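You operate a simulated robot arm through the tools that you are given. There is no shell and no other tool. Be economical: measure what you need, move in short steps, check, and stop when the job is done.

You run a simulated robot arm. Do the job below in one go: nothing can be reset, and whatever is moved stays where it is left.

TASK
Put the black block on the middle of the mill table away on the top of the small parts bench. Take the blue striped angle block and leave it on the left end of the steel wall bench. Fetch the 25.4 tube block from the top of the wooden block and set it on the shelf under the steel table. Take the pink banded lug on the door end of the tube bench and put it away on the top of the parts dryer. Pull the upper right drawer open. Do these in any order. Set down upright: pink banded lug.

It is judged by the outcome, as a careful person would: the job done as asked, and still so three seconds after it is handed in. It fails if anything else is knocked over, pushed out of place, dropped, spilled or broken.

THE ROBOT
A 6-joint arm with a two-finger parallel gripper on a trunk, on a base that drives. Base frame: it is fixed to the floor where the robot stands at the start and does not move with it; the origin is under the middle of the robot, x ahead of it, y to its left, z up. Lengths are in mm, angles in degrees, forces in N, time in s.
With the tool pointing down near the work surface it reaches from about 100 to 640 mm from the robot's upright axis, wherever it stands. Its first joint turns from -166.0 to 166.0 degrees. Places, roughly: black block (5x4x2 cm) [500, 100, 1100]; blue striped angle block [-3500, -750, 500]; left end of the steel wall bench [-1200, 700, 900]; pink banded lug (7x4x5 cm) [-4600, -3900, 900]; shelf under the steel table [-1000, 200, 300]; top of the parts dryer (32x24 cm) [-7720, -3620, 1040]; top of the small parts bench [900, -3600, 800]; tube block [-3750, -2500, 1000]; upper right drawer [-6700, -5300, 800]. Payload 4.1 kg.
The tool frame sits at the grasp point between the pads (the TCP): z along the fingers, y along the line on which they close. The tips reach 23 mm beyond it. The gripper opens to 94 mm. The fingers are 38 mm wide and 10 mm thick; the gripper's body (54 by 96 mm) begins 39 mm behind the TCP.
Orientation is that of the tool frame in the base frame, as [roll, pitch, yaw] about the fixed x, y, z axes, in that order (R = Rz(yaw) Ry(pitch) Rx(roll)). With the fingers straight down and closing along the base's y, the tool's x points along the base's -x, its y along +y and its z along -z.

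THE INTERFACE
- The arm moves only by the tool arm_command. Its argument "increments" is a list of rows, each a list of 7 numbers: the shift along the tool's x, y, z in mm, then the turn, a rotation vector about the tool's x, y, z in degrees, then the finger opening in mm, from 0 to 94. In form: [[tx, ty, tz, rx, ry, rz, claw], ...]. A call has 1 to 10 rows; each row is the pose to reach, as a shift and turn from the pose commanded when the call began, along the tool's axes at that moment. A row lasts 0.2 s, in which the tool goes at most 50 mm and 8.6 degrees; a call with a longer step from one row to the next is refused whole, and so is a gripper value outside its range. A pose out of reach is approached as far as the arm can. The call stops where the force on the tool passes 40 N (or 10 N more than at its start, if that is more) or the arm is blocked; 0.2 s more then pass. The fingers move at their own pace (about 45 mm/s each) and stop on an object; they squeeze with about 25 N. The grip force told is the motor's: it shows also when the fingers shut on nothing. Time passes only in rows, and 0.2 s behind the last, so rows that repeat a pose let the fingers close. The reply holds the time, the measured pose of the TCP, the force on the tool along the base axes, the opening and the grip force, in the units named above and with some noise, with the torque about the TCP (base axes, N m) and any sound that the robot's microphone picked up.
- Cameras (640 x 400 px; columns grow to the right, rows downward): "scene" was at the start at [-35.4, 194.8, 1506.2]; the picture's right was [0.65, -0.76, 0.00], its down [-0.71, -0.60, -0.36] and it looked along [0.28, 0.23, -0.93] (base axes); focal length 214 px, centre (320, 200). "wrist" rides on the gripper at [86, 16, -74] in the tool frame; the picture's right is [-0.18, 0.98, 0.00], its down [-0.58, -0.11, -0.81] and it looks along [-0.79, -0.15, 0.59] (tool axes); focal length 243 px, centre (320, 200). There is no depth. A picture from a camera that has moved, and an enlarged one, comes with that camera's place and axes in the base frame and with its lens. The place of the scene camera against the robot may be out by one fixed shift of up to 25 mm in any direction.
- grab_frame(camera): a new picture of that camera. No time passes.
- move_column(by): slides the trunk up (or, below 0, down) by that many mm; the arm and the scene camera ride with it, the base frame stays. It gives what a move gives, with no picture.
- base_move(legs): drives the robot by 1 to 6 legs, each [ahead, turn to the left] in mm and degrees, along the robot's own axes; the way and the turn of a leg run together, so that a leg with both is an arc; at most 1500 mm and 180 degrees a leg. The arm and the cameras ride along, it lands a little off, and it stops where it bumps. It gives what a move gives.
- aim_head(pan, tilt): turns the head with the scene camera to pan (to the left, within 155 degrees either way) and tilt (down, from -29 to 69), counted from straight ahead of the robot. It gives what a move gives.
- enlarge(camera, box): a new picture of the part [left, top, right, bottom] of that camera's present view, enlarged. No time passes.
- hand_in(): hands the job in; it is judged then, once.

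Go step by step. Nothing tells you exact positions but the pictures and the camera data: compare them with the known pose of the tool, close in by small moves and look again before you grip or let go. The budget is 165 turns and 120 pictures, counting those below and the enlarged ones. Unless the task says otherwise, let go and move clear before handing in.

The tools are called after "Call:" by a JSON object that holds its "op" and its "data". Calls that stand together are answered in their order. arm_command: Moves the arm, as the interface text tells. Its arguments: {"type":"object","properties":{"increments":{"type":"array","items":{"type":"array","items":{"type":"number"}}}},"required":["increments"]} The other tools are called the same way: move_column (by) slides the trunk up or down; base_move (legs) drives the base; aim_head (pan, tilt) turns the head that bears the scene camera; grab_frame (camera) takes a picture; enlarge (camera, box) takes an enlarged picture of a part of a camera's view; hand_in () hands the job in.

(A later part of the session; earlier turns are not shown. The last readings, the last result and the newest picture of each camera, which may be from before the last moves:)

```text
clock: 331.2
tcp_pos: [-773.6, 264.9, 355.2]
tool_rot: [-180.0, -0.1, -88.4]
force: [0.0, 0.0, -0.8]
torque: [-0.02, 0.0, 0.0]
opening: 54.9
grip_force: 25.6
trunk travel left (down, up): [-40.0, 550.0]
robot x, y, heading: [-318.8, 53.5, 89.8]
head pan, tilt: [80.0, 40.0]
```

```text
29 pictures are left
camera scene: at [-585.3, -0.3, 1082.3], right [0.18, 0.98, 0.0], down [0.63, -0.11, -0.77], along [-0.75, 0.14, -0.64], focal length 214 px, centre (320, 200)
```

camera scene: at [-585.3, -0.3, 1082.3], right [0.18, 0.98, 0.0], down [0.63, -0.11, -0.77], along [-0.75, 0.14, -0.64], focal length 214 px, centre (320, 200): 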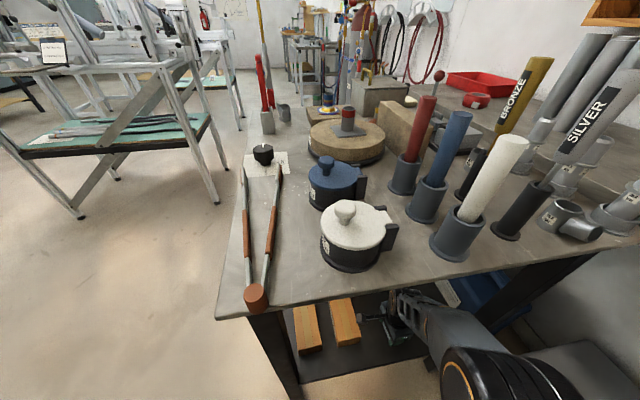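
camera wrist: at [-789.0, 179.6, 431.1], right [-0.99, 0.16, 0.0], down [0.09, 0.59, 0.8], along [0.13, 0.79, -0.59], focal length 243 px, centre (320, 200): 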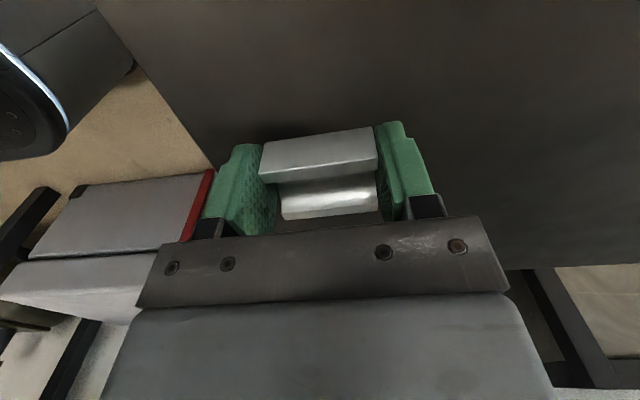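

Call:
{"op": "arm_command", "data": {"increments": [[0, 0, 15, 0, 0, 0, 30], [0, 0, 20, 0, 0, 0, 30], [0, 0, 23, 0, 0, 0, 30], [0, 0, 26, 0, 0, 0, 30], [0, 0, 29, 0, 0, 0, 30], [0, 0, 32, 0, 0, 0, 30], [0, 0, 35, 0, 0, 0, 30]]}}

Call:
{"op": "grab_frame", "data": {"camera": "wrist"}}

```text
clock: 331.7
tcp_pos: [-775.8, 264.5, 342.7]
tool_rot: [179.9, 0.0, -88.4]
force: [11.0, -4.9, 24.6]
torque: [0.24, -1.01, -0.32]
opening: 54.9
grip_force: 24.9
trunk travel left (down, up): [-40.0, 550.0]
robot x, y, heading: [-321.5, 51.9, 89.8]
head pan, tilt: [80.0, 40.0]
stopped in row 2: the force on the tool passed its limit at 49 N (the readings are from after the stop); the commanded pose is now the measured one
```

```text
28 pictures are left
camera wrist: at [-789.1, 179.7, 418.5], right [-0.99, 0.16, 0.0], down [0.09, 0.59, 0.81], along [0.13, 0.8, -0.59], focal length 243 px, centre (320, 200)
```

wrist: 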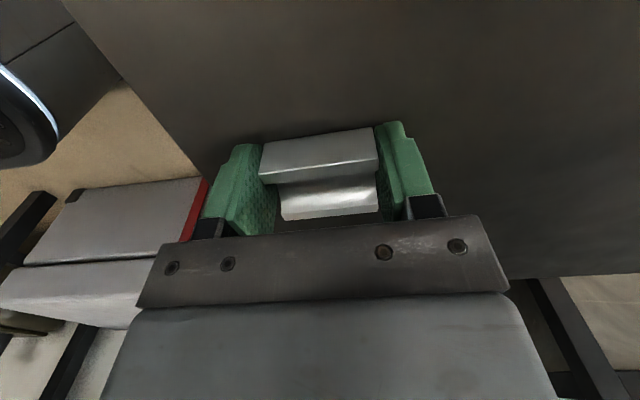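

Contact with the shelf (about 319). I ease up and check the force.

Call:
{"op": "arm_command", "data": {"increments": [[0, 0, -1.5, 0, 0, 0, 30], [0, 0, -1.5, 0, 0, 0, 30]]}}

Call:
{"op": "enlarge", "data": {"camera": "wrist", "box": [180, 90, 460, 240]}}

Call:
{"op": "enlarge", "data": {"camera": "scene", "box": [280, 270, 480, 395]}}

```text
clock: 332.3
tcp_pos: [-774.2, 265.5, 342.8]
tool_rot: [179.8, -0.1, -88.3]
force: [8.8, -5.9, 20.5]
torque: [0.16, -0.8, -0.41]
opening: 54.8
grip_force: 25.5
trunk travel left (down, up): [-40.0, 550.0]
robot x, y, heading: [-316.1, 54.9, 89.8]
head pan, tilt: [80.0, 40.0]
```

```text
2.29 times, centred on (320, 165) of wrist
camera zoom: at [-789.1, 179.7, 418.5], right [-0.99, 0.16, 0.0], down [0.09, 0.59, 0.81], along [0.13, 0.8, -0.59], focal length 555 px, centre (320, 280)
```

zoom: 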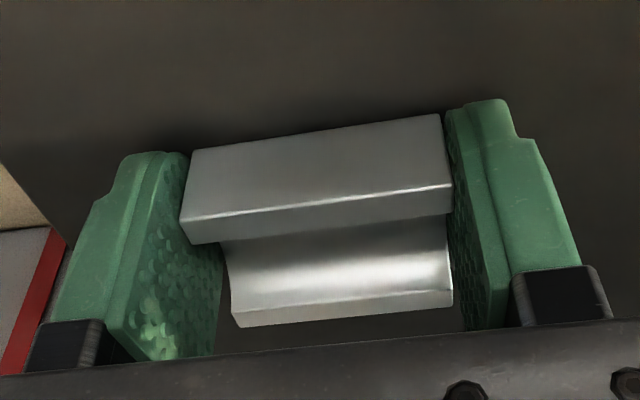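

```text
3.20 times, centred on (380, 332) of scene
camera zoom: at [-584.2, -1.1, 1082.6], right [0.18, 0.98, 0.0], down [0.63, -0.11, -0.77], along [-0.75, 0.14, -0.64], focal length 686 px, centre (128, -224)
```

zoom: 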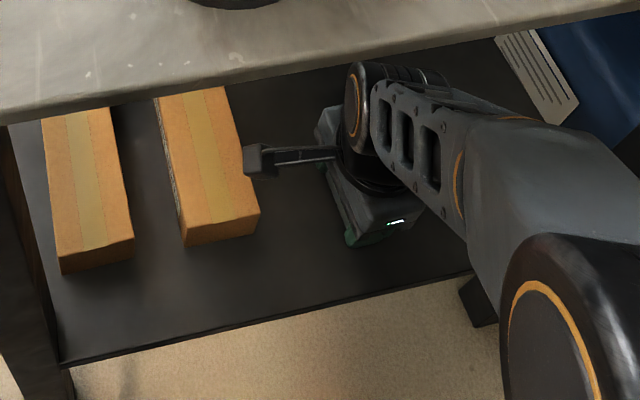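

Contact is at the block's bottom, so it is on the shelf. I unload a bit more.

Call:
{"op": "arm_command", "data": {"increments": [[0, 0, -1.5, 0, 0, 0, 30], [0, 0, -3, 0, 0, 0, 30]]}}

```text
clock: 332.9
tcp_pos: [-775.1, 265.8, 345.4]
tool_rot: [179.9, -0.1, -88.4]
force: [0.4, -0.2, -0.7]
torque: [-0.03, 0.03, -0.01]
opening: 54.8
grip_force: 25.0
trunk travel left (down, up): [-40.0, 550.0]
robot x, y, heading: [-316.1, 52.0, 89.3]
head pan, tilt: [80.0, 40.0]
```

Call:
{"op": "arm_command", "data": {"increments": [[0, 0, 1.5, 0, 0, 0, 54], [0, 0, 1.5, 0, 0, 0, 58], [0, 0, 1.5, 0, 0, 0, 64], [0, 0, 1.5, 0, 0, 0, 72], [0, 0, -10, 0, 0, 0, 72], [0, 0, -30, 0, 0, 0, 72]]}}

Call:
{"op": "grab_frame", "data": {"camera": "wrist"}}

```text
clock: 334.3
tcp_pos: [-774.9, 265.4, 374.3]
tool_rot: [-180.0, -0.1, -88.4]
force: [-0.1, 0.6, -0.3]
torque: [-0.03, -0.02, 0.0]
opening: 71.8
grip_force: 0.1
trunk travel left (down, up): [-40.0, 550.0]
robot x, y, heading: [-319.8, 52.5, 89.7]
head pan, tilt: [80.0, 40.0]
```

```text
25 pictures are left
camera wrist: at [-789.5, 179.8, 450.0], right [-0.99, 0.16, 0.0], down [0.09, 0.59, 0.8], along [0.13, 0.79, -0.59], focal length 243 px, centre (320, 200)
```

wrist: 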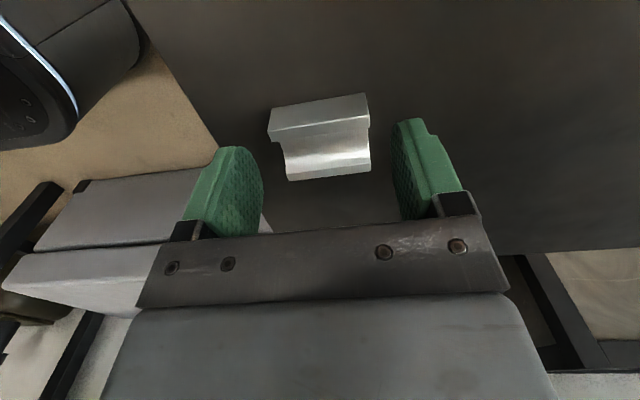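

The block rests on the shelf. I withdraw the way I came.

Call:
{"op": "arm_command", "data": {"increments": [[-10, -45, 5, 0, 0, 0, 72], [-20, -90, 5, 0, 0, 0, 72], [-32, -135, 5, 0, 0, 0, 80], [-46, -176, -20, 0, 0, 0, 94], [-60, -218, -45, 0, 0, 0, 94], [-74, -260, -65, 0, 0, 0, 94], [-88, -302, -85, 0, 0, 0, 94], [-100, -345, -100, 0, 0, 0, 94], [-110, -388, -105, 0, 0, 0, 94]]}}

Call:
{"op": "move_column", "data": {"by": 200}}

```text
refused: row 5 steps farther than a row can; nothing moved
```

```text
clock: 336.0
tcp_pos: [-661.0, 229.5, 451.6]
tool_rot: [-163.4, -6.1, -89.6]
force: [-1.3, 0.5, 0.5]
torque: [-0.01, 0.04, -0.02]
opening: 71.8
grip_force: 0.1
trunk travel left (down, up): [-204.0, 386.0]
robot x, y, heading: [-316.3, 50.2, 89.0]
head pan, tilt: [80.0, 40.0]
stopped: the arm was blocked; the commanded pose is now the measured one
```

The parallel call raised the trunk while the arm was still under the table: it was blocked. I look at the state before anything else.

Call:
{"op": "grab_frame", "data": {"camera": "scene"}}

Call:
{"op": "grab_frame", "data": {"camera": "wrist"}}

```text
24 pictures are left
camera scene: at [-577.3, 2.5, 1251.1], right [0.19, 0.98, 0.0], down [0.63, -0.12, -0.77], along [-0.76, 0.15, -0.64], focal length 214 px, centre (320, 200)
```

scene: 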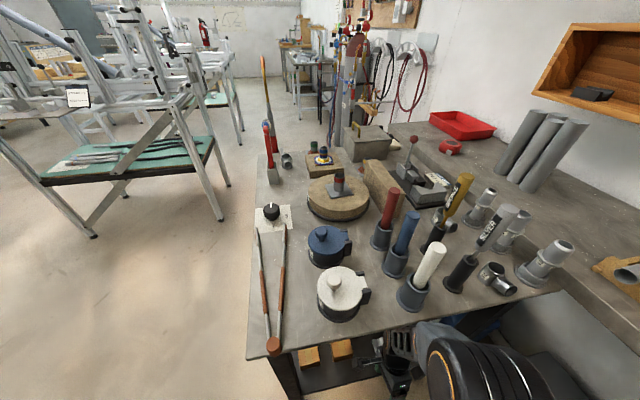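

```text
23 pictures are left
camera wrist: at [-698.2, 152.5, 527.7], right [-0.94, 0.15, -0.3], down [-0.13, 0.66, 0.74], along [0.31, 0.73, -0.61], focal length 243 px, centre (320, 200)
```

wrist: 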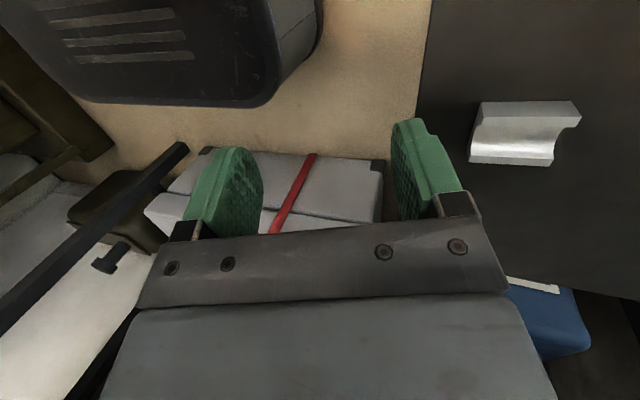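

Nothing fell and the block is fine. I lower the trunk to relieve contact, then draw the arm out.

Call:
{"op": "move_column", "data": {"by": -90}}

Call:
{"op": "arm_command", "data": {"increments": [[0, -35, 10, 0, 0, 0, 72], [0, -70, 20, 0, 0, 0, 72], [-5, -105, 30, 0, 0, 0, 72], [-15, -140, 40, 0, 0, 0, 72], [-30, -175, 50, 0, 0, 0, 80]]}}

Call:
{"op": "grab_frame", "data": {"camera": "scene"}}

```text
clock: 337.2
tcp_pos: [-668.7, 230.5, 358.4]
tool_rot: [-163.7, -6.0, -89.4]
force: [-0.4, 0.5, -1.0]
torque: [-0.01, 0.0, -0.02]
opening: 71.9
grip_force: 0.1
trunk travel left (down, up): [-114.0, 476.0]
robot x, y, heading: [-313.5, 51.6, 89.3]
head pan, tilt: [80.0, 40.0]
```

```text
clock: 338.2
tcp_pos: [-539.9, 245.8, 358.6]
tool_rot: [-165.0, -5.1, -90.4]
force: [-0.8, 0.5, -0.3]
torque: [-0.06, -0.05, 0.02]
opening: 80.0
grip_force: 0.1
trunk travel left (down, up): [-114.0, 476.0]
robot x, y, heading: [-317.6, 53.4, 89.7]
head pan, tilt: [80.0, 40.0]
stopped in row 5: the force on the tool passed its limit at 120 N (the readings are from after the stop); the commanded pose is now the measured one
```

```text
22 pictures are left
camera scene: at [-584.7, 1.0, 1156.3], right [0.18, 0.98, 0.0], down [0.63, -0.12, -0.77], along [-0.75, 0.14, -0.64], focal length 214 px, centre (320, 200)
```

scene: 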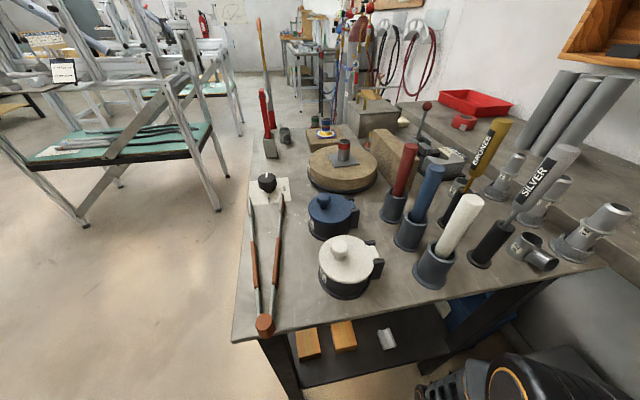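

Call:
{"op": "move_column", "data": {"by": 120}}

Call:
{"op": "arm_command", "data": {"increments": [[0, -20, 0, -7, -2.5, 0, 90], [-10, -50, 0, -15, -5, 0, 94], [-30, -80, 0, -15, -5, 0, 94], [-50, -110, 0, -15, -5, 0, 94]]}}

Call:
{"op": "aim_head", "data": {"pan": 60, "tilt": 60}}

Call:
{"op": "grab_frame", "data": {"camera": "scene"}}

```text
clock: 339.7
tcp_pos: [-538.7, 247.2, 477.0]
tool_rot: [-165.0, -5.1, -90.5]
force: [-0.7, -0.6, 0.5]
torque: [0.03, -0.01, -0.04]
opening: 80.2
grip_force: 0.1
trunk travel left (down, up): [-234.0, 356.0]
robot x, y, heading: [-315.6, 49.1, 89.3]
head pan, tilt: [80.0, 40.0]
```

```text
clock: 340.0
tcp_pos: [-543.4, 249.8, 479.1]
tool_rot: [-168.3, -3.7, -90.9]
force: [-2.5, 0.5, 0.1]
torque: [-0.1, -0.25, -0.1]
opening: 90.1
grip_force: 0.1
trunk travel left (down, up): [-234.0, 356.0]
robot x, y, heading: [-317.0, 51.6, 89.3]
head pan, tilt: [80.0, 40.0]
stopped in row 1: the force on the tool passed its limit at 89 N (the readings are from after the stop); the commanded pose is now the measured one
```

```text
clock: 340.9
tcp_pos: [-544.1, 249.9, 478.6]
tool_rot: [-168.3, -3.6, -90.9]
force: [-6.4, 1.6, -1.5]
torque: [-0.19, -0.55, -0.08]
opening: 89.9
grip_force: 0.2
trunk travel left (down, up): [-234.0, 356.0]
robot x, y, heading: [-314.1, 48.1, 89.3]
head pan, tilt: [60.0, 60.0]
```

```text
21 pictures are left
camera scene: at [-558.5, 19.2, 1249.6], right [0.51, 0.86, 0.0], down [0.75, -0.44, -0.5], along [-0.43, 0.25, -0.87], focal length 214 px, centre (320, 200)
```

scene: 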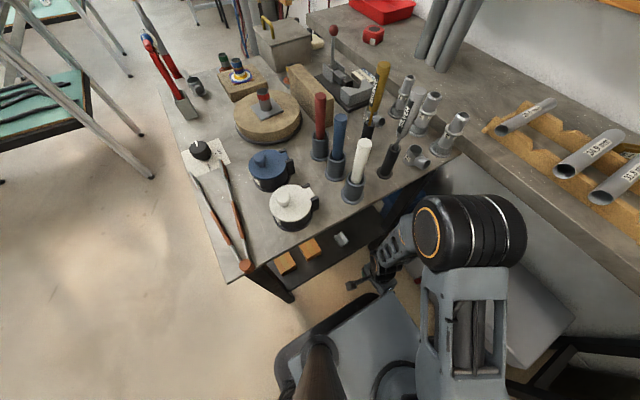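

The gripper is touching the robot's own base box. I move it forward (+y) first, then in.

Call:
{"op": "arm_command", "data": {"increments": [[0, 12, 0, 0, 0, 0, 90], [-40, 12, -5, 0, 0, 0, 90], [-85, 12, -10, 0, 0, 0, 90], [-110, 12, -20, -6, -2, 0, 90], [-115, 0, -30, -11.7, -3.6, 0, 90], [-120, -40, -30, -11.7, -3.6, 0, 90], [-125, -85, -30, -11.7, -3.6, 0, 90], [-130, -130, -30, -11.7, -3.6, 0, 90]]}}

```text
clock: 342.7
tcp_pos: [-418.6, 381.6, 529.9]
tool_rot: [-180.0, -0.1, -90.6]
force: [0.3, -0.3, -0.8]
torque: [-0.03, 0.0, 0.03]
opening: 89.9
grip_force: 0.1
trunk travel left (down, up): [-234.0, 356.0]
robot x, y, heading: [-316.8, 49.9, 89.1]
head pan, tilt: [60.0, 60.0]
```

Now to the blue striped angle block at the jig stand further west.

Call:
{"op": "move_column", "data": {"by": 200}}

Call:
{"op": "base_move", "data": {"legs": [[-950, 0], [0, 151.5], [1203, 0], [0, -60.8], [1000, 0], [1010, 0]]}}

Call:
{"op": "base_move", "data": {"legs": [[0, -90], [700, 0]]}}

Call:
{"op": "aim_head", "data": {"pan": 60, "tilt": 40}}

Call:
{"op": "grab_frame", "data": {"camera": "scene"}}

```text
clock: 344.8
tcp_pos: [-418.5, 381.0, 728.7]
tool_rot: [-179.9, -0.1, -90.5]
force: [0.8, 0.1, -0.4]
torque: [-0.03, -0.02, -0.02]
opening: 89.9
grip_force: 0.0
trunk travel left (down, up): [-434.0, 156.0]
robot x, y, heading: [-313.8, 51.3, 89.5]
head pan, tilt: [60.0, 60.0]
```

```text
clock: 374.1
tcp_pos: [-3241.5, -2073.9, 728.3]
tool_rot: [-180.0, -0.1, 0.1]
force: [-1.1, 0.4, 0.8]
torque: [0.0, -0.04, 0.01]
opening: 89.8
grip_force: 0.1
trunk travel left (down, up): [-434.0, 156.0]
robot x, y, heading: [-2912.2, -1965.4, 180.3]
head pan, tilt: [60.0, 60.0]
```

```text
clock: 381.7
tcp_pos: [-3004.1, -938.3, 729.6]
tool_rot: [-179.9, -0.1, -90.8]
force: [-0.5, -0.1, 0.3]
torque: [0.0, 0.01, 0.0]
opening: 89.7
grip_force: 0.0
trunk travel left (down, up): [-434.0, 156.0]
robot x, y, heading: [-2902.3, -1267.9, 89.1]
head pan, tilt: [60.0, 60.0]
```

```text
clock: 382.6
tcp_pos: [-3005.6, -939.7, 728.4]
tool_rot: [-179.9, 0.0, -90.8]
force: [0.2, 0.2, -0.2]
torque: [0.03, -0.01, -0.02]
opening: 90.0
grip_force: 0.0
trunk travel left (down, up): [-434.0, 156.0]
robot x, y, heading: [-2902.2, -1267.4, 89.0]
head pan, tilt: [60.0, 40.0]
```

```text
20 pictures are left
camera scene: at [-3162.2, -1289.9, 1476.2], right [0.51, 0.86, 0.0], down [0.55, -0.33, -0.77], along [-0.66, 0.39, -0.64], focal length 214 px, centre (320, 200)
```

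scene: 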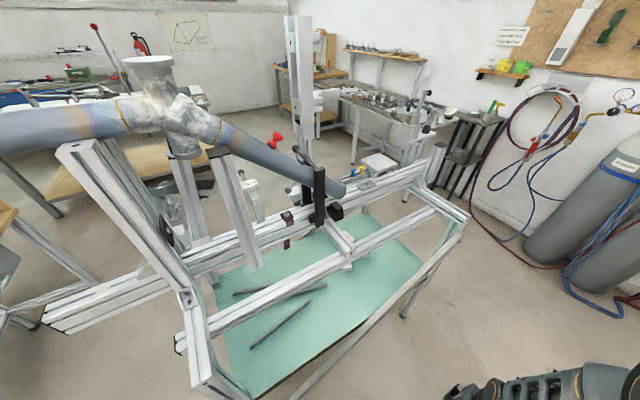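

Call:
{"op": "enlarge", "data": {"camera": "scene", "box": [200, 170, 460, 390]}}

```text
1.82 times, centred on (330, 280) of scene
camera zoom: at [-3162.2, -1289.9, 1476.2], right [0.51, 0.86, 0.0], down [0.55, -0.33, -0.77], along [-0.66, 0.39, -0.64], focal length 390 px, centre (302, 54)
```

zoom: 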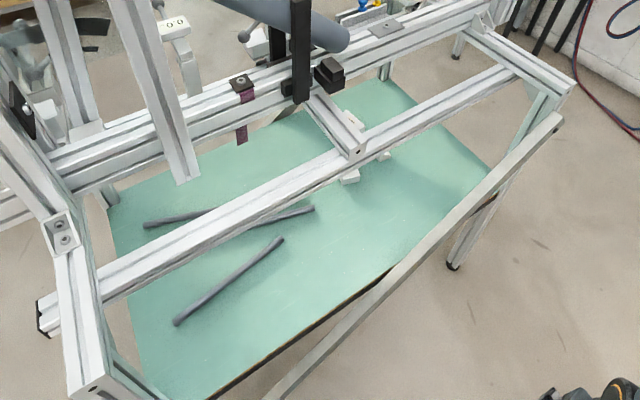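

Call:
{"op": "base_move", "data": {"legs": [[480, 0]]}}

Call:
{"op": "move_column", "data": {"by": -250}}

Call:
{"op": "aim_head", "data": {"pan": 85, "tilt": 40}}

Call:
{"op": "grab_frame", "data": {"camera": "scene"}}

```text
clock: 385.4
tcp_pos: [-2997.3, -460.7, 728.1]
tool_rot: [-179.9, -0.1, -90.9]
force: [-0.7, -0.3, 0.2]
torque: [-0.01, 0.0, 0.02]
opening: 89.9
grip_force: 0.0
trunk travel left (down, up): [-434.0, 156.0]
robot x, y, heading: [-2896.3, -786.4, 88.8]
head pan, tilt: [60.0, 40.0]
```

```text
clock: 388.0
tcp_pos: [-2997.8, -460.3, 478.3]
tool_rot: [-179.9, -0.1, -90.8]
force: [0.1, -0.4, 0.2]
torque: [-0.02, -0.03, 0.02]
opening: 90.2
grip_force: 0.0
trunk travel left (down, up): [-184.0, 406.0]
robot x, y, heading: [-2900.2, -789.2, 89.3]
head pan, tilt: [60.0, 40.0]
```

```text
clock: 388.9
tcp_pos: [-2997.2, -460.3, 478.8]
tool_rot: [-179.9, -0.1, -90.7]
force: [-0.2, -0.5, 0.1]
torque: [0.04, -0.03, -0.03]
opening: 90.4
grip_force: 0.1
trunk travel left (down, up): [-184.0, 406.0]
robot x, y, heading: [-2895.1, -788.9, 88.9]
head pan, tilt: [85.0, 40.0]
```

```text
18 pictures are left
camera scene: at [-3166.3, -846.4, 1226.3], right [0.1, 0.99, 0.0], down [0.64, -0.07, -0.77], along [-0.76, 0.08, -0.64], focal length 214 px, centre (320, 200)
```

scene: 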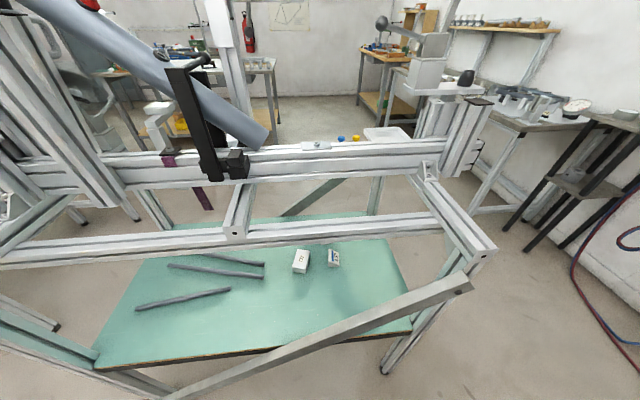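

Call:
{"op": "enlarge", "data": {"camera": "scene", "box": [240, 210, 400, 320]}}

```text
3.64 times, centred on (320, 265) of scene
camera zoom: at [-3166.3, -846.4, 1226.3], right [0.1, 0.99, 0.0], down [0.64, -0.07, -0.77], along [-0.76, 0.08, -0.64], focal length 780 px, centre (320, -36)
```

zoom: 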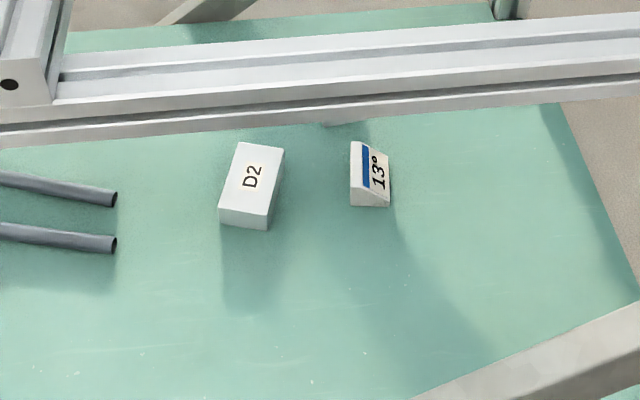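

The blue-striped 13° wedge lies on the shelf near [-3660, -740], between the jig's beams. I'll reach it from above, so I shift the base about 180 mm closer and raise the trunk.

Call:
{"op": "base_move", "data": {"legs": [[-1150, 0], [0, 9], [1180, 0], [0, -8]]}}

Call:
{"op": "move_column", "data": {"by": 400}}

Call:
{"op": "arm_command", "data": {"increments": [[0, 0, -45, 0, 0, 0, 90], [0, 0, -90, 0, 0, 0, 90], [0, 0, -135, 0, 0, 0, 90], [0, 0, -180, 0, 0, 0, 90], [0, 0, -225, 0, 0, 0, 90]]}}

```text
clock: 401.5
tcp_pos: [-3178.2, -442.1, 478.2]
tool_rot: [-179.9, -0.1, -90.3]
force: [0.0, 0.3, 0.3]
torque: [0.01, -0.01, 0.03]
opening: 90.3
grip_force: 0.0
trunk travel left (down, up): [-184.0, 406.0]
robot x, y, heading: [-3072.9, -770.8, 89.6]
head pan, tilt: [85.0, 40.0]
```

```text
clock: 405.4
tcp_pos: [-3178.2, -441.4, 878.6]
tool_rot: [-179.9, -0.1, -90.4]
force: [0.3, 1.0, -0.1]
torque: [0.01, 0.02, -0.03]
opening: 89.9
grip_force: 0.1
trunk travel left (down, up): [-584.0, 6.0]
robot x, y, heading: [-3074.8, -772.0, 89.5]
head pan, tilt: [85.0, 40.0]
```

```text
clock: 406.6
tcp_pos: [-3178.1, -440.4, 1103.7]
tool_rot: [-179.9, -0.1, -90.3]
force: [0.6, -0.8, 0.7]
torque: [-0.02, 0.0, 0.0]
opening: 90.2
grip_force: 0.1
trunk travel left (down, up): [-584.0, 6.0]
robot x, y, heading: [-3073.4, -773.4, 89.5]
head pan, tilt: [85.0, 40.0]
```

Call:
{"op": "arm_command", "data": {"increments": [[40, 20, 0, 0, 0, 0, 90], [80, 40, 0, 0, 0, 0, 90], [120, 60, 0, 0, 0, 0, 90], [158, 90, 0, 0, 0, 0, 90], [190, 128, 0, 0, 0, 0, 90], [222, 166, 0, 0, 0, 0, 90], [250, 206, 5, 0, 0, 0, 90], [270, 250, 10, 0, 0, 0, 90], [285, 296, 15, 0, 0, 0, 90], [295, 344, 20, 0, 0, 0, 90]]}}

Call:
{"op": "arm_command", "data": {"increments": [[5, 40, 20, 0, 0, 0, 90], [10, 80, 40, 0, 0, 0, 90], [10, 110, 80, 0, 0, 0, 90]]}}

Call:
{"op": "grab_frame", "data": {"camera": "wrist"}}

```text
clock: 408.8
tcp_pos: [-3525.1, -734.9, 1082.6]
tool_rot: [-179.9, -0.1, -90.4]
force: [0.0, 0.7, 0.0]
torque: [-0.01, -0.01, 0.01]
opening: 89.8
grip_force: 0.2
trunk travel left (down, up): [-584.0, 6.0]
robot x, y, heading: [-3071.7, -765.6, 89.1]
head pan, tilt: [85.0, 40.0]
```

```text
clock: 409.6
tcp_pos: [-3635.3, -745.3, 1002.1]
tool_rot: [-179.9, -0.1, -90.4]
force: [-0.5, 0.8, 0.3]
torque: [0.05, 0.0, -0.02]
opening: 89.8
grip_force: 0.0
trunk travel left (down, up): [-584.0, 6.0]
robot x, y, heading: [-3076.7, -772.6, 89.6]
head pan, tilt: [85.0, 40.0]
```

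```text
16 pictures are left
camera wrist: at [-3653.2, -829.8, 1077.5], right [-0.98, 0.19, 0.0], down [0.11, 0.58, 0.81], along [0.15, 0.79, -0.59], focal length 243 px, centre (320, 200)
```

wrist: 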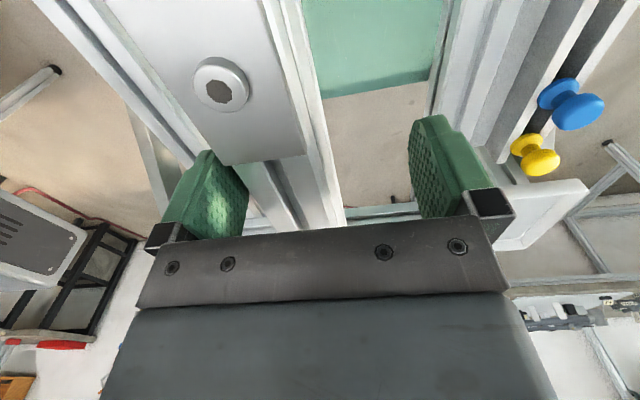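

Close up, the wedge lies under the jig's beams, so there is no way down from above. I'll withdraw and instead reach in from the jig's open north end with a tilted tool.

Call:
{"op": "arm_command", "data": {"increments": [[-2, -20, -40, 0, 0, 0, 90], [-5, -60, -60, 0, 0, 0, 90], [-10, -105, -80, 0, 0, 0, 90], [-20, -150, -85, 0, 0, 0, 90], [-35, -195, -90, 0, 0, 0, 90], [-60, -238, -95, 0, 0, 0, 90], [-90, -276, -100, 0, 0, 0, 90], [-120, -314, -100, 0, 0, 0, 90], [-155, -348, -100, 0, 0, 0, 90], [-190, -380, -100, 0, 0, 0, 90]]}}

Call:
{"op": "arm_command", "data": {"increments": [[-40, -20, 0, 0, 0, 0, 90], [-85, -40, 0, 0, 0, 0, 90], [-130, -50, 0, 0, 0, 0, 90]]}}

Call:
{"op": "base_move", "data": {"legs": [[650, 0], [0, 90], [490, 0], [0, 90]]}}

Call:
{"op": "aim_head", "data": {"pan": 0, "tilt": 50}}

Call:
{"op": "grab_frame", "data": {"camera": "scene"}}

```text
clock: 411.8
tcp_pos: [-3253.1, -556.4, 1104.2]
tool_rot: [-179.8, 0.0, -90.4]
force: [0.2, 0.0, 0.0]
torque: [0.02, -0.01, 0.0]
opening: 89.9
grip_force: 0.0
trunk travel left (down, up): [-584.0, 6.0]
robot x, y, heading: [-3074.7, -772.3, 89.6]
head pan, tilt: [85.0, 40.0]
```

```text
clock: 412.6
tcp_pos: [-3201.3, -426.5, 1103.1]
tool_rot: [-179.9, -0.2, -90.3]
force: [0.3, -1.2, -0.6]
torque: [0.01, -0.01, 0.02]
opening: 90.1
grip_force: 0.0
trunk travel left (down, up): [-584.0, 6.0]
robot x, y, heading: [-3074.4, -772.7, 89.7]
head pan, tilt: [85.0, 40.0]
```

```text
clock: 424.4
tcp_pos: [-3764.1, -434.5, 1103.3]
tool_rot: [-179.7, 1.0, 36.6]
force: [-21.3, 9.4, -2.2]
torque: [0.06, 0.03, -0.2]
opening: 80.9
grip_force: 0.0
trunk travel left (down, up): [-584.0, 6.0]
robot x, y, heading: [-3565.6, -128.0, -143.4]
head pan, tilt: [85.0, 40.0]
stopped in leg 4: the force on the tool passed its limit at 61 N (the readings are from after the stop); the commanded pose is now the measured one
```

```text
clock: 426.0
tcp_pos: [-3764.9, -435.8, 1103.4]
tool_rot: [-179.9, 0.8, 36.7]
force: [-27.4, 5.7, 0.2]
torque: [0.0, -0.09, -0.63]
opening: 81.1
grip_force: 0.1
trunk travel left (down, up): [-584.0, 6.0]
robot x, y, heading: [-3561.8, -126.3, -143.5]
head pan, tilt: [0.0, 50.0]
```

```text
15 pictures are left
camera scene: at [-3498.7, -276.5, 1612.5], right [-0.6, 0.8, 0.0], down [0.62, 0.46, -0.64], along [-0.51, -0.38, -0.77], focal length 214 px, centre (320, 200)
```

scene: 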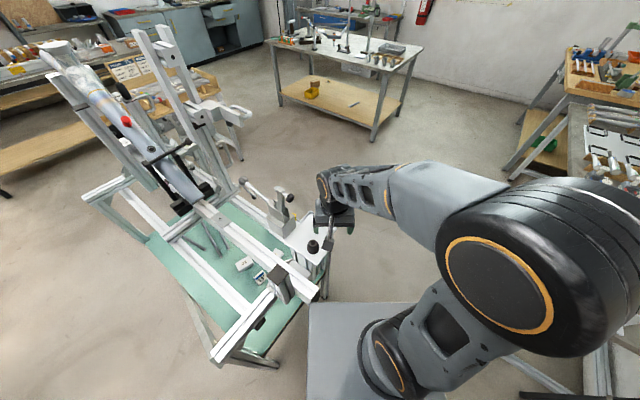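

The gripper brushed a device on the jig's corner while turning. I turn back right to release it, then draw the arm closer before turning again.

Call:
{"op": "base_move", "data": {"legs": [[0, -30]]}}

Call:
{"op": "enlarge", "data": {"camera": "scene", "box": [40, 160, 300, 340]}}

```text
clock: 427.9
tcp_pos: [-3889.6, -294.7, 1103.7]
tool_rot: [-179.8, 0.8, 6.7]
force: [0.3, -0.5, 0.3]
torque: [0.0, 0.03, -0.01]
opening: 90.2
grip_force: 0.1
trunk travel left (down, up): [-584.0, 6.0]
robot x, y, heading: [-3558.3, -124.5, -173.4]
head pan, tilt: [0.0, 50.0]
```

```text
2.22 times, centred on (170, 250) of scene
camera zoom: at [-3577.4, -300.7, 1612.2], right [-0.12, 0.99, 0.0], down [0.76, 0.09, -0.64], along [-0.64, -0.07, -0.77], focal length 477 px, centre (653, 89)
```

zoom: 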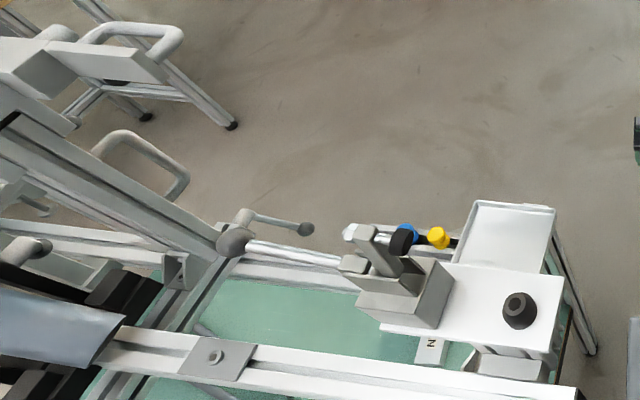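

Nothing has fallen. I make more room: centre the arm, step north with the arm high, turn to face the jig, and then lower.

Call:
{"op": "arm_command", "data": {"increments": [[0, -45, 0, 0, 0, 0, 90], [0, -90, 0, 0, 0, 0, 90]]}}

Call:
{"op": "base_move", "data": {"legs": [[0, -83], [120, 0], [0, 166]]}}

Call:
{"op": "move_column", "data": {"by": -400}}

Call:
{"op": "move_column", "data": {"by": -180}}

Call:
{"op": "grab_frame", "data": {"camera": "scene"}}

```text
clock: 428.4
tcp_pos: [-3900.3, -205.0, 1104.2]
tool_rot: [-179.8, 0.8, 6.7]
force: [0.1, -0.3, -0.1]
torque: [-0.04, -0.01, 0.0]
opening: 89.8
grip_force: 0.1
trunk travel left (down, up): [-584.0, 6.0]
robot x, y, heading: [-3561.4, -127.1, -173.4]
head pan, tilt: [0.0, 50.0]
```

```text
clock: 440.0
tcp_pos: [-3554.5, -355.0, 1105.8]
tool_rot: [-179.6, 0.8, 89.3]
force: [0.6, 0.1, 0.6]
torque: [-0.03, -0.04, -0.02]
opening: 90.0
grip_force: 0.0
trunk travel left (down, up): [-584.0, 6.0]
robot x, y, heading: [-3591.1, -9.4, -90.6]
head pan, tilt: [0.0, 50.0]
```

```text
clock: 443.8
tcp_pos: [-3554.8, -356.2, 705.6]
tool_rot: [-179.9, 0.8, 89.3]
force: [0.5, 0.2, 0.5]
torque: [0.01, -0.01, -0.03]
opening: 89.6
grip_force: 0.0
trunk travel left (down, up): [-184.0, 406.0]
robot x, y, heading: [-3592.9, -7.0, -90.9]
head pan, tilt: [0.0, 50.0]
```

```text
clock: 445.8
tcp_pos: [-3553.8, -355.9, 523.8]
tool_rot: [-179.7, 0.8, 89.4]
force: [0.2, -0.7, -0.2]
torque: [0.01, -0.01, 0.02]
opening: 90.2
grip_force: 0.0
trunk travel left (down, up): [-4.0, 586.0]
robot x, y, heading: [-3594.7, -7.5, -90.8]
head pan, tilt: [0.0, 50.0]
```

```text
13 pictures are left
camera scene: at [-3442.1, -36.5, 1032.2], right [-1.0, 0.01, 0.0], down [0.01, 0.77, -0.64], along [-0.01, -0.64, -0.77], focal length 214 px, centre (320, 200)
```

scene: 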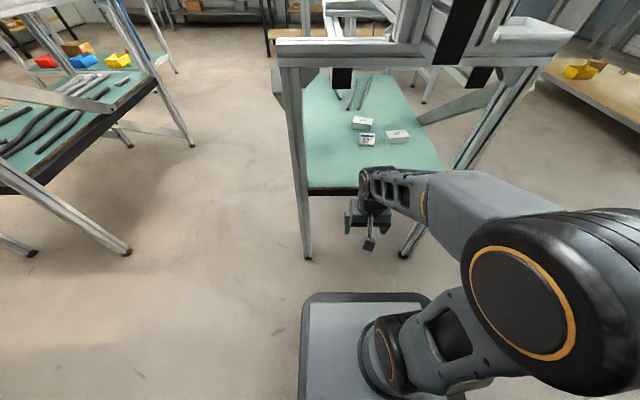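

I can see the wedge from here, near [-3635, -755]. I spin the gripper half a turn so its camera is on top when it tilts forward.

Call:
{"op": "arm_command", "data": {"increments": [[0, 0, 0, 0, 0, 8.5, 90], [0, 0, 0, 0, 0, 17, 90], [0, 0, 0, 0, 0, 25.5, 90], [0, 0, 0, 0, 0, 34, 90], [0, 0, 0, 0, 0, 42.5, 90], [0, 0, 0, 0, 0, 51, 90], [0, 0, 0, 0, 0, 59.5, 90], [0, 0, 0, 0, 0, 68, 90], [0, 0, 0, 0, 0, 76.5, 90], [0, 0, 0, 0, 0, 85, 90]]}}

Call:
{"op": "arm_command", "data": {"increments": [[0, 0, 0, 0, 0, 8.5, 90], [0, 0, 0, 0, 0, 17, 90], [0, 0, 0, 0, 0, 25.5, 90], [0, 0, 0, 0, 0, 34, 90], [0, 0, 0, 0, 0, 42.5, 90], [0, 0, 0, 0, 0, 51, 90], [0, 0, 0, 0, 0, 59.5, 90], [0, 0, 0, 0, 0, 68, 90], [0, 0, 0, 0, 0, 76.5, 90], [0, 0, 0, 0, 0, 85, 90]]}}

Call:
{"op": "enlarge", "data": {"camera": "scene", "box": [330, 105, 420, 160]}}

```text
clock: 448.0
tcp_pos: [-3555.2, -356.0, 525.3]
tool_rot: [179.2, 0.4, 4.1]
force: [-0.4, -1.2, -0.1]
torque: [-0.02, -0.01, -0.01]
opening: 90.1
grip_force: 0.1
trunk travel left (down, up): [-4.0, 586.0]
robot x, y, heading: [-3589.3, -8.9, -90.7]
head pan, tilt: [0.0, 50.0]
```

```text
clock: 450.2
tcp_pos: [-3577.7, -357.6, 524.6]
tool_rot: [-179.8, -0.8, -80.5]
force: [-0.1, 0.5, -0.3]
torque: [0.0, 0.03, 0.02]
opening: 90.3
grip_force: 0.1
out of reach, approached as far as the arm can: row 10
trunk travel left (down, up): [-4.0, 586.0]
robot x, y, heading: [-3585.4, -8.7, -90.7]
head pan, tilt: [0.0, 50.0]
```

```text
7.11 times, centred on (375, 132) of scene
camera zoom: at [-3442.1, -36.5, 1032.1], right [-1.0, 0.01, 0.0], down [0.01, 0.77, -0.64], along [-0.01, -0.64, -0.77], focal length 1525 px, centre (-71, 680)
```

zoom: 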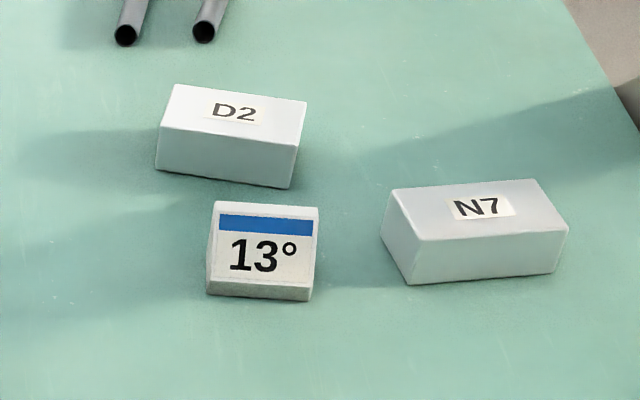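

Call:
{"op": "arm_command", "data": {"increments": [[0, 5, -20, 0, 8.4, 0, 90], [0, 15, -40, 0, 16.8, 0, 90], [0, 25, -50, 0, 25.2, 0, 90], [0, 35, -50, 0, 33.6, 0, 90], [0, 45, -50, 0, 42, 0, 90], [0, 55, -50, 0, 50, 0, 90]]}}

```text
clock: 451.6
tcp_pos: [-3647.2, -404.3, 602.4]
tool_rot: [179.4, -50.7, -80.3]
force: [1.3, 0.0, -0.6]
torque: [0.01, 0.02, -0.02]
opening: 90.2
grip_force: 0.1
out of reach, approached as far as the arm can: row 4, 5, 6
trunk travel left (down, up): [-4.0, 586.0]
robot x, y, heading: [-3591.2, -8.8, -90.8]
head pan, tilt: [0.0, 50.0]
```

Call:
{"op": "arm_command", "data": {"increments": [[21, 6, 30, 0, 0, 0, 90], [43, 13, 60, 0, 0, 0, 90], [64, 19, 90, -3, 0, 2.5, 90], [86, 25, 121, -5.9, 0, 4.9, 90]]}}

Call:
{"op": "grab_frame", "data": {"camera": "wrist"}}

```text
clock: 452.6
tcp_pos: [-3647.8, -554.0, 591.8]
tool_rot: [179.4, -50.9, -88.1]
force: [0.1, -0.5, 0.4]
torque: [-0.04, -0.01, 0.02]
opening: 90.0
grip_force: 0.0
trunk travel left (down, up): [-4.0, 586.0]
robot x, y, heading: [-3590.7, -12.1, -90.8]
head pan, tilt: [0.0, 50.0]
```

```text
11 pictures are left
camera wrist: at [-3663.7, -550.2, 706.3], right [-0.99, 0.09, -0.14], down [0.08, 0.99, 0.06], along [0.14, 0.05, -0.99], focal length 243 px, centre (320, 200)
```

wrist: 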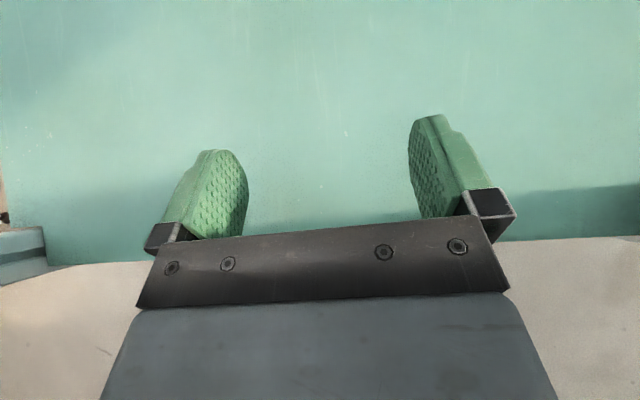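

Call:
{"op": "arm_command", "data": {"increments": [[21, -4, 26, 0, 0, 0, 90], [42, -8, 52, 0, 0, 0, 90], [63, -12, 78, 0, 0, 0, 90]]}}

Call:
{"op": "grab_frame", "data": {"camera": "wrist"}}

```text
clock: 453.4
tcp_pos: [-3632.1, -653.9, 590.9]
tool_rot: [179.4, -50.8, -87.9]
force: [-0.3, 0.5, 0.6]
torque: [0.02, -0.02, -0.02]
opening: 90.0
grip_force: 0.1
trunk travel left (down, up): [-4.0, 586.0]
robot x, y, heading: [-3591.2, -9.0, -90.9]
head pan, tilt: [0.0, 50.0]
```

```text
10 pictures are left
camera wrist: at [-3648.7, -650.5, 706.4], right [-0.99, 0.09, -0.14], down [0.08, 1.0, 0.06], along [0.14, 0.05, -0.99], focal length 243 px, centre (320, 200)
```

wrist: 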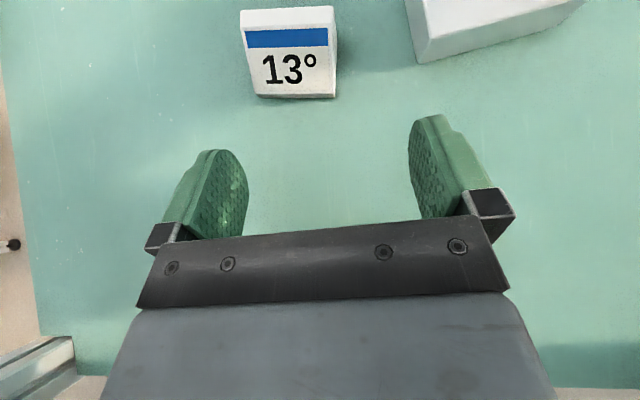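

Call:
{"op": "arm_command", "data": {"increments": [[27, -8, 33, 0, 0, 0, 90], [53, -15, 66, 0, 0, 0, 90], [53, -15, 66, 0, 0, 0, 90], [44, -15, 73.5, 0, 0, 0, 90], [35, -15, 81, 0, 0, 0, 90]]}}

Call:
{"op": "grab_frame", "data": {"camera": "wrist"}}

```text
clock: 454.6
tcp_pos: [-3615.8, -737.5, 567.5]
tool_rot: [179.6, -50.7, -87.9]
force: [-1.3, -0.8, -0.1]
torque: [0.0, 0.02, -0.03]
opening: 89.9
grip_force: 0.0
trunk travel left (down, up): [-4.0, 586.0]
robot x, y, heading: [-3593.1, -9.7, -90.8]
head pan, tilt: [0.0, 50.0]
```

```text
9 pictures are left
camera wrist: at [-3632.0, -734.1, 682.3], right [-0.99, 0.09, -0.14], down [0.08, 0.99, 0.06], along [0.14, 0.05, -0.99], focal length 243 px, centre (320, 200)
```

wrist: 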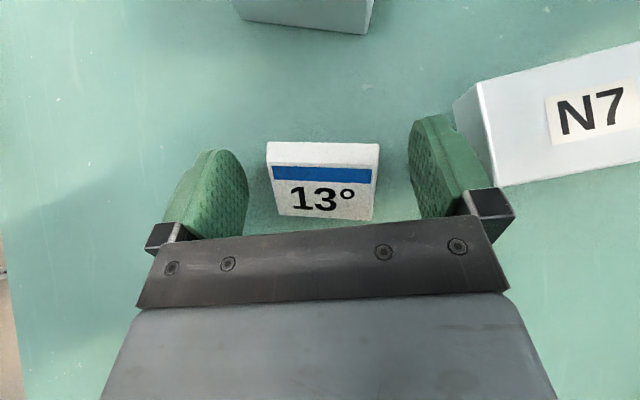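

Well centred. Narrow slightly, lower to light contact.

Call:
{"op": "arm_command", "data": {"increments": [[-3, 0, 2.5, 0, 0, 0, 78], [-6.2, 0, 5, 0, 0, 0, 76], [-7.8, 0, 6.3, 0, 0, 0, 76], [-9.3, 0, 7.6, 0, 0, 0, 76]]}}

Call:
{"op": "arm_command", "data": {"increments": [[-1.6, 0, 1.3, 0, 0, 0, 76], [-3.1, 0, 2.5, 0, 0, 0, 76], [-4.7, 0, 3.8, 0, 0, 0, 76]]}}

```text
clock: 455.6
tcp_pos: [-3614.8, -738.1, 559.1]
tool_rot: [179.4, -51.2, -87.9]
force: [-0.6, 13.5, 19.6]
torque: [0.29, -0.77, 0.67]
opening: 76.0
grip_force: 0.1
trunk travel left (down, up): [-4.0, 586.0]
robot x, y, heading: [-3590.6, -11.0, -90.8]
head pan, tilt: [0.0, 50.0]
```

```text
clock: 456.3
tcp_pos: [-3615.1, -740.0, 560.1]
tool_rot: [179.5, -51.8, -88.3]
force: [-0.6, 7.9, 12.6]
torque: [0.16, -0.53, 0.34]
opening: 76.1
grip_force: 0.0
trunk travel left (down, up): [-4.0, 586.0]
robot x, y, heading: [-3588.5, -6.9, -90.7]
head pan, tilt: [0.0, 50.0]
stopped in row 3: the force on the tool passed its limit at 41 N (the readings are from after the stop); the commanded pose is now the measured one
```

Call:
{"op": "arm_command", "data": {"increments": [[1.6, 0, -1.3, 0, 0, 0, 70], [1.6, 0, -1.3, 0, 0, 0, 55], [1.6, 0, -1.3, 0, 0, 0, 40], [1.6, 0, -1.3, 0, 0, 0, 30], [1.6, 0, -1.3, 0, 0, 0, 30], [1.6, 0, -1.3, 0, 0, 0, 30]]}}

Call:
{"op": "arm_command", "data": {"increments": [[8, 0, -6, 0, 0, 0, 30], [16, 0, -13, 0, 0, 0, 30], [24, 0, -20, 0, 0, 0, 30]]}}

Call:
{"op": "grab_frame", "data": {"camera": "wrist"}}

```text
clock: 457.7
tcp_pos: [-3616.6, -739.9, 559.4]
tool_rot: [179.6, -51.5, -88.2]
force: [-5.0, -1.1, 12.8]
torque: [-0.09, -0.27, -0.08]
opening: 55.0
grip_force: 24.7
trunk travel left (down, up): [-4.0, 586.0]
robot x, y, heading: [-3590.8, -11.9, -90.8]
head pan, tilt: [0.0, 50.0]
```

```text
clock: 458.5
tcp_pos: [-3615.1, -738.9, 587.9]
tool_rot: [179.6, -51.3, -88.1]
force: [1.0, 0.1, 0.3]
torque: [0.0, -0.03, -0.01]
opening: 55.1
grip_force: 25.1
trunk travel left (down, up): [-4.0, 586.0]
robot x, y, heading: [-3592.5, -7.5, -90.7]
head pan, tilt: [0.0, 50.0]
```

```text
8 pictures are left
camera wrist: at [-3632.0, -733.9, 703.6], right [-0.99, 0.09, -0.14], down [0.08, 1.0, 0.05], along [0.14, 0.04, -0.99], focal length 243 px, centre (320, 200)
```

wrist: 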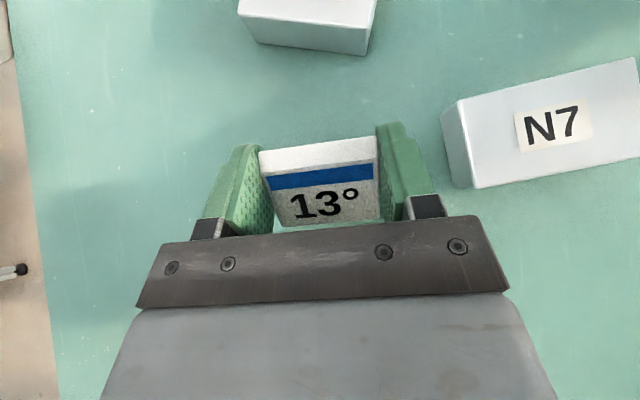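

The wedge is held level. I back it straight out, retreat and turn east with the arm low.

Call:
{"op": "arm_command", "data": {"increments": [[-29, -1.5, -36, 0, 0, 0, 30], [-58, -3, -72, 0, 0, 0, 30], [-87, -4.5, -108, 0, 0, 0, 30], [-116, -6, -144, 0, 0, 0, 30]]}}

Call:
{"op": "base_move", "data": {"legs": [[-130, 0], [0, 90]]}}

Call:
{"op": "aim_head", "data": {"pan": 0, "tilt": 20}}

Call:
{"op": "grab_frame", "data": {"camera": "scene"}}

```text
clock: 459.5
tcp_pos: [-3613.8, -553.3, 588.5]
tool_rot: [179.5, -51.3, -88.1]
force: [-0.2, 0.3, 0.1]
torque: [-0.03, 0.01, 0.01]
opening: 55.2
grip_force: 24.8
trunk travel left (down, up): [-4.0, 586.0]
robot x, y, heading: [-3590.1, -12.4, -91.0]
head pan, tilt: [0.0, 50.0]
```

```text
clock: 464.6
tcp_pos: [-3045.1, 87.1, 587.8]
tool_rot: [179.6, -51.3, 0.9]
force: [0.6, -0.5, -0.8]
torque: [0.02, -0.02, -0.03]
opening: 55.6
grip_force: 24.7
trunk travel left (down, up): [-4.0, 586.0]
robot x, y, heading: [-3587.4, 120.1, -2.0]
head pan, tilt: [0.0, 50.0]
```

```text
clock: 465.5
tcp_pos: [-3043.8, 87.0, 588.2]
tool_rot: [179.5, -51.3, 0.9]
force: [1.0, -0.4, -0.2]
torque: [0.0, -0.01, 0.01]
opening: 55.2
grip_force: 25.2
trunk travel left (down, up): [-4.0, 586.0]
robot x, y, heading: [-3587.4, 120.7, -1.7]
head pan, tilt: [0.0, 20.0]
```

```text
7 pictures are left
camera scene: at [-3568.7, 277.4, 1077.7], right [-0.03, -1.0, 0.0], down [-0.34, 0.01, -0.94], along [0.94, -0.03, -0.34], focal length 214 px, centre (320, 200)
```

scene: 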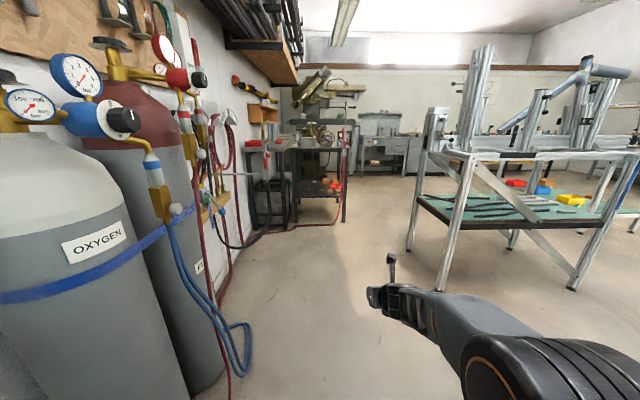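

Call:
{"op": "base_move", "data": {"legs": [[0, 1.7], [1000, 0], [780, 0]]}}

Call:
{"op": "move_column", "data": {"by": 400}}

Call:
{"op": "aim_head", "data": {"pan": 40, "tilt": 35}}

Call:
{"op": "grab_frame", "data": {"camera": "scene"}}

```text
clock: 474.9
tcp_pos: [-1257.8, 103.4, 587.7]
tool_rot: [179.6, -51.2, 2.5]
force: [0.5, -0.8, -0.1]
torque: [-0.03, 0.0, 0.0]
opening: 55.5
grip_force: 25.4
trunk travel left (down, up): [-4.0, 586.0]
robot x, y, heading: [-1803.5, 123.1, 0.1]
head pan, tilt: [0.0, 20.0]
```

```text
clock: 476.6
tcp_pos: [-1296.1, 105.6, 686.7]
tool_rot: [-179.3, -44.2, 1.6]
force: [-5.5, -0.2, -19.0]
torque: [0.19, -0.67, -0.04]
opening: 55.4
grip_force: 25.8
trunk travel left (down, up): [-152.0, 438.0]
robot x, y, heading: [-1804.0, 125.5, -0.2]
head pan, tilt: [0.0, 20.0]
stopped: the force on the tool passed its limit at 151 N (the readings are from after the stop); the commanded pose is now the measured one
```

```text
clock: 477.7
tcp_pos: [-1293.9, 104.9, 686.7]
tool_rot: [-179.4, -44.4, 1.6]
force: [-10.8, -1.8, -19.9]
torque: [0.32, -1.46, -0.07]
opening: 55.6
grip_force: 25.4
trunk travel left (down, up): [-152.0, 438.0]
robot x, y, heading: [-1805.1, 120.9, -0.3]
head pan, tilt: [40.0, 35.0]
```

```text
6 pictures are left
camera scene: at [-1814.2, 337.0, 1201.8], right [0.64, -0.77, 0.0], down [-0.44, -0.37, -0.82], along [0.63, 0.52, -0.57], focal length 214 px, centre (320, 200)
```

scene: 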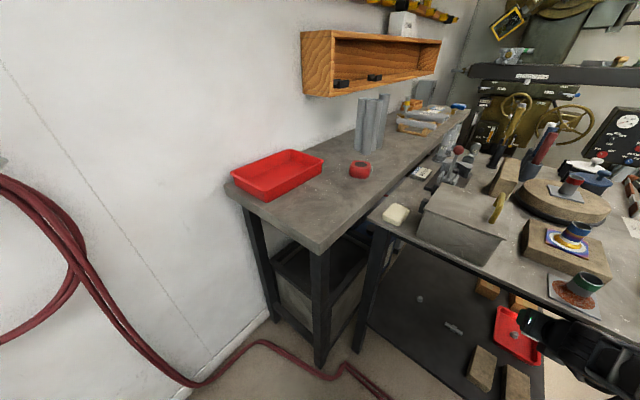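

The arm was still under the table's edge when I raised it; everything on the table still stands. I lower again and back out before raising.

Call:
{"op": "move_column", "data": {"by": -60}}

Call:
{"op": "base_move", "data": {"legs": [[-330, 0]]}}

Call:
{"op": "grab_frame", "data": {"camera": "wrist"}}

```text
clock: 478.7
tcp_pos: [-1293.6, 106.8, 626.4]
tool_rot: [-179.5, -44.5, 1.7]
force: [-1.2, 0.2, -0.2]
torque: [-0.01, 0.0, 0.04]
opening: 55.3
grip_force: 25.1
trunk travel left (down, up): [-92.0, 498.0]
robot x, y, heading: [-1804.4, 126.7, -0.3]
head pan, tilt: [40.0, 35.0]
```

```text
clock: 480.8
tcp_pos: [-1621.2, 106.1, 628.3]
tool_rot: [-179.4, -44.5, 1.7]
force: [-0.5, -0.3, -0.3]
torque: [-0.04, 0.02, -0.02]
opening: 55.2
grip_force: 24.7
trunk travel left (down, up): [-92.0, 498.0]
robot x, y, heading: [-2127.2, 122.4, -0.1]
head pan, tilt: [40.0, 35.0]
```

```text
5 pictures are left
camera wrist: at [-1611.2, 91.7, 741.6], right [-0.09, -0.99, -0.14], down [-0.98, 0.07, 0.17], along [-0.16, 0.15, -0.98], focal length 243 px, centre (320, 200)
```

wrist: 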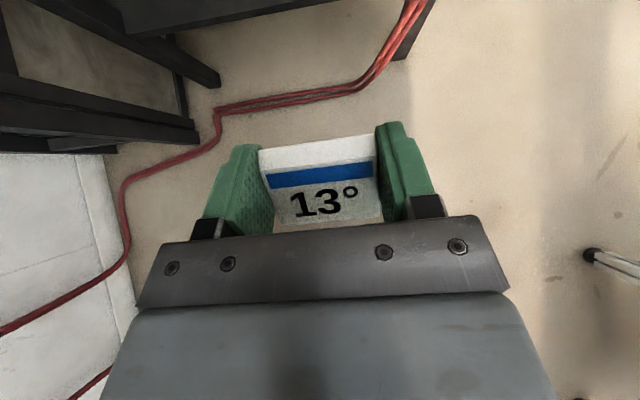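

The wedge is still held as before. I raise the trunk here in the open, then swing the arm to the left.

Call:
{"op": "move_column", "data": {"by": 400}}

Call:
{"op": "arm_command", "data": {"increments": [[3, -40, 3, 3.2, 0, -3.26, 30], [4.6, -81, 4.5, 6.4, 0, -6.5, 30], [3.3, -122, 3.3, 9.6, 0, -9.8, 30], [0, -162, 0, 12.8, 0, -13, 30], [-6.4, -204, -6.2, 16, 0, -16.3, 30], [-14, -244, -14, 19.2, 0, -19.6, 30]]}}

```text
clock: 484.6
tcp_pos: [-1621.6, 107.4, 1027.8]
tool_rot: [-179.4, -44.5, 1.7]
force: [1.0, -0.3, -1.2]
torque: [0.01, 0.01, 0.01]
opening: 55.3
grip_force: 24.9
trunk travel left (down, up): [-492.0, 98.0]
robot x, y, heading: [-2128.3, 120.2, 0.1]
head pan, tilt: [40.0, 35.0]
```

```text
clock: 486.1
tcp_pos: [-1649.8, 350.0, 1028.0]
tool_rot: [-179.5, -44.8, 29.3]
force: [-0.1, -0.6, -0.7]
torque: [0.05, -0.02, -0.02]
opening: 55.2
grip_force: 25.0
trunk travel left (down, up): [-492.0, 98.0]
robot x, y, heading: [-2130.6, 121.3, 0.0]
head pan, tilt: [40.0, 35.0]
```

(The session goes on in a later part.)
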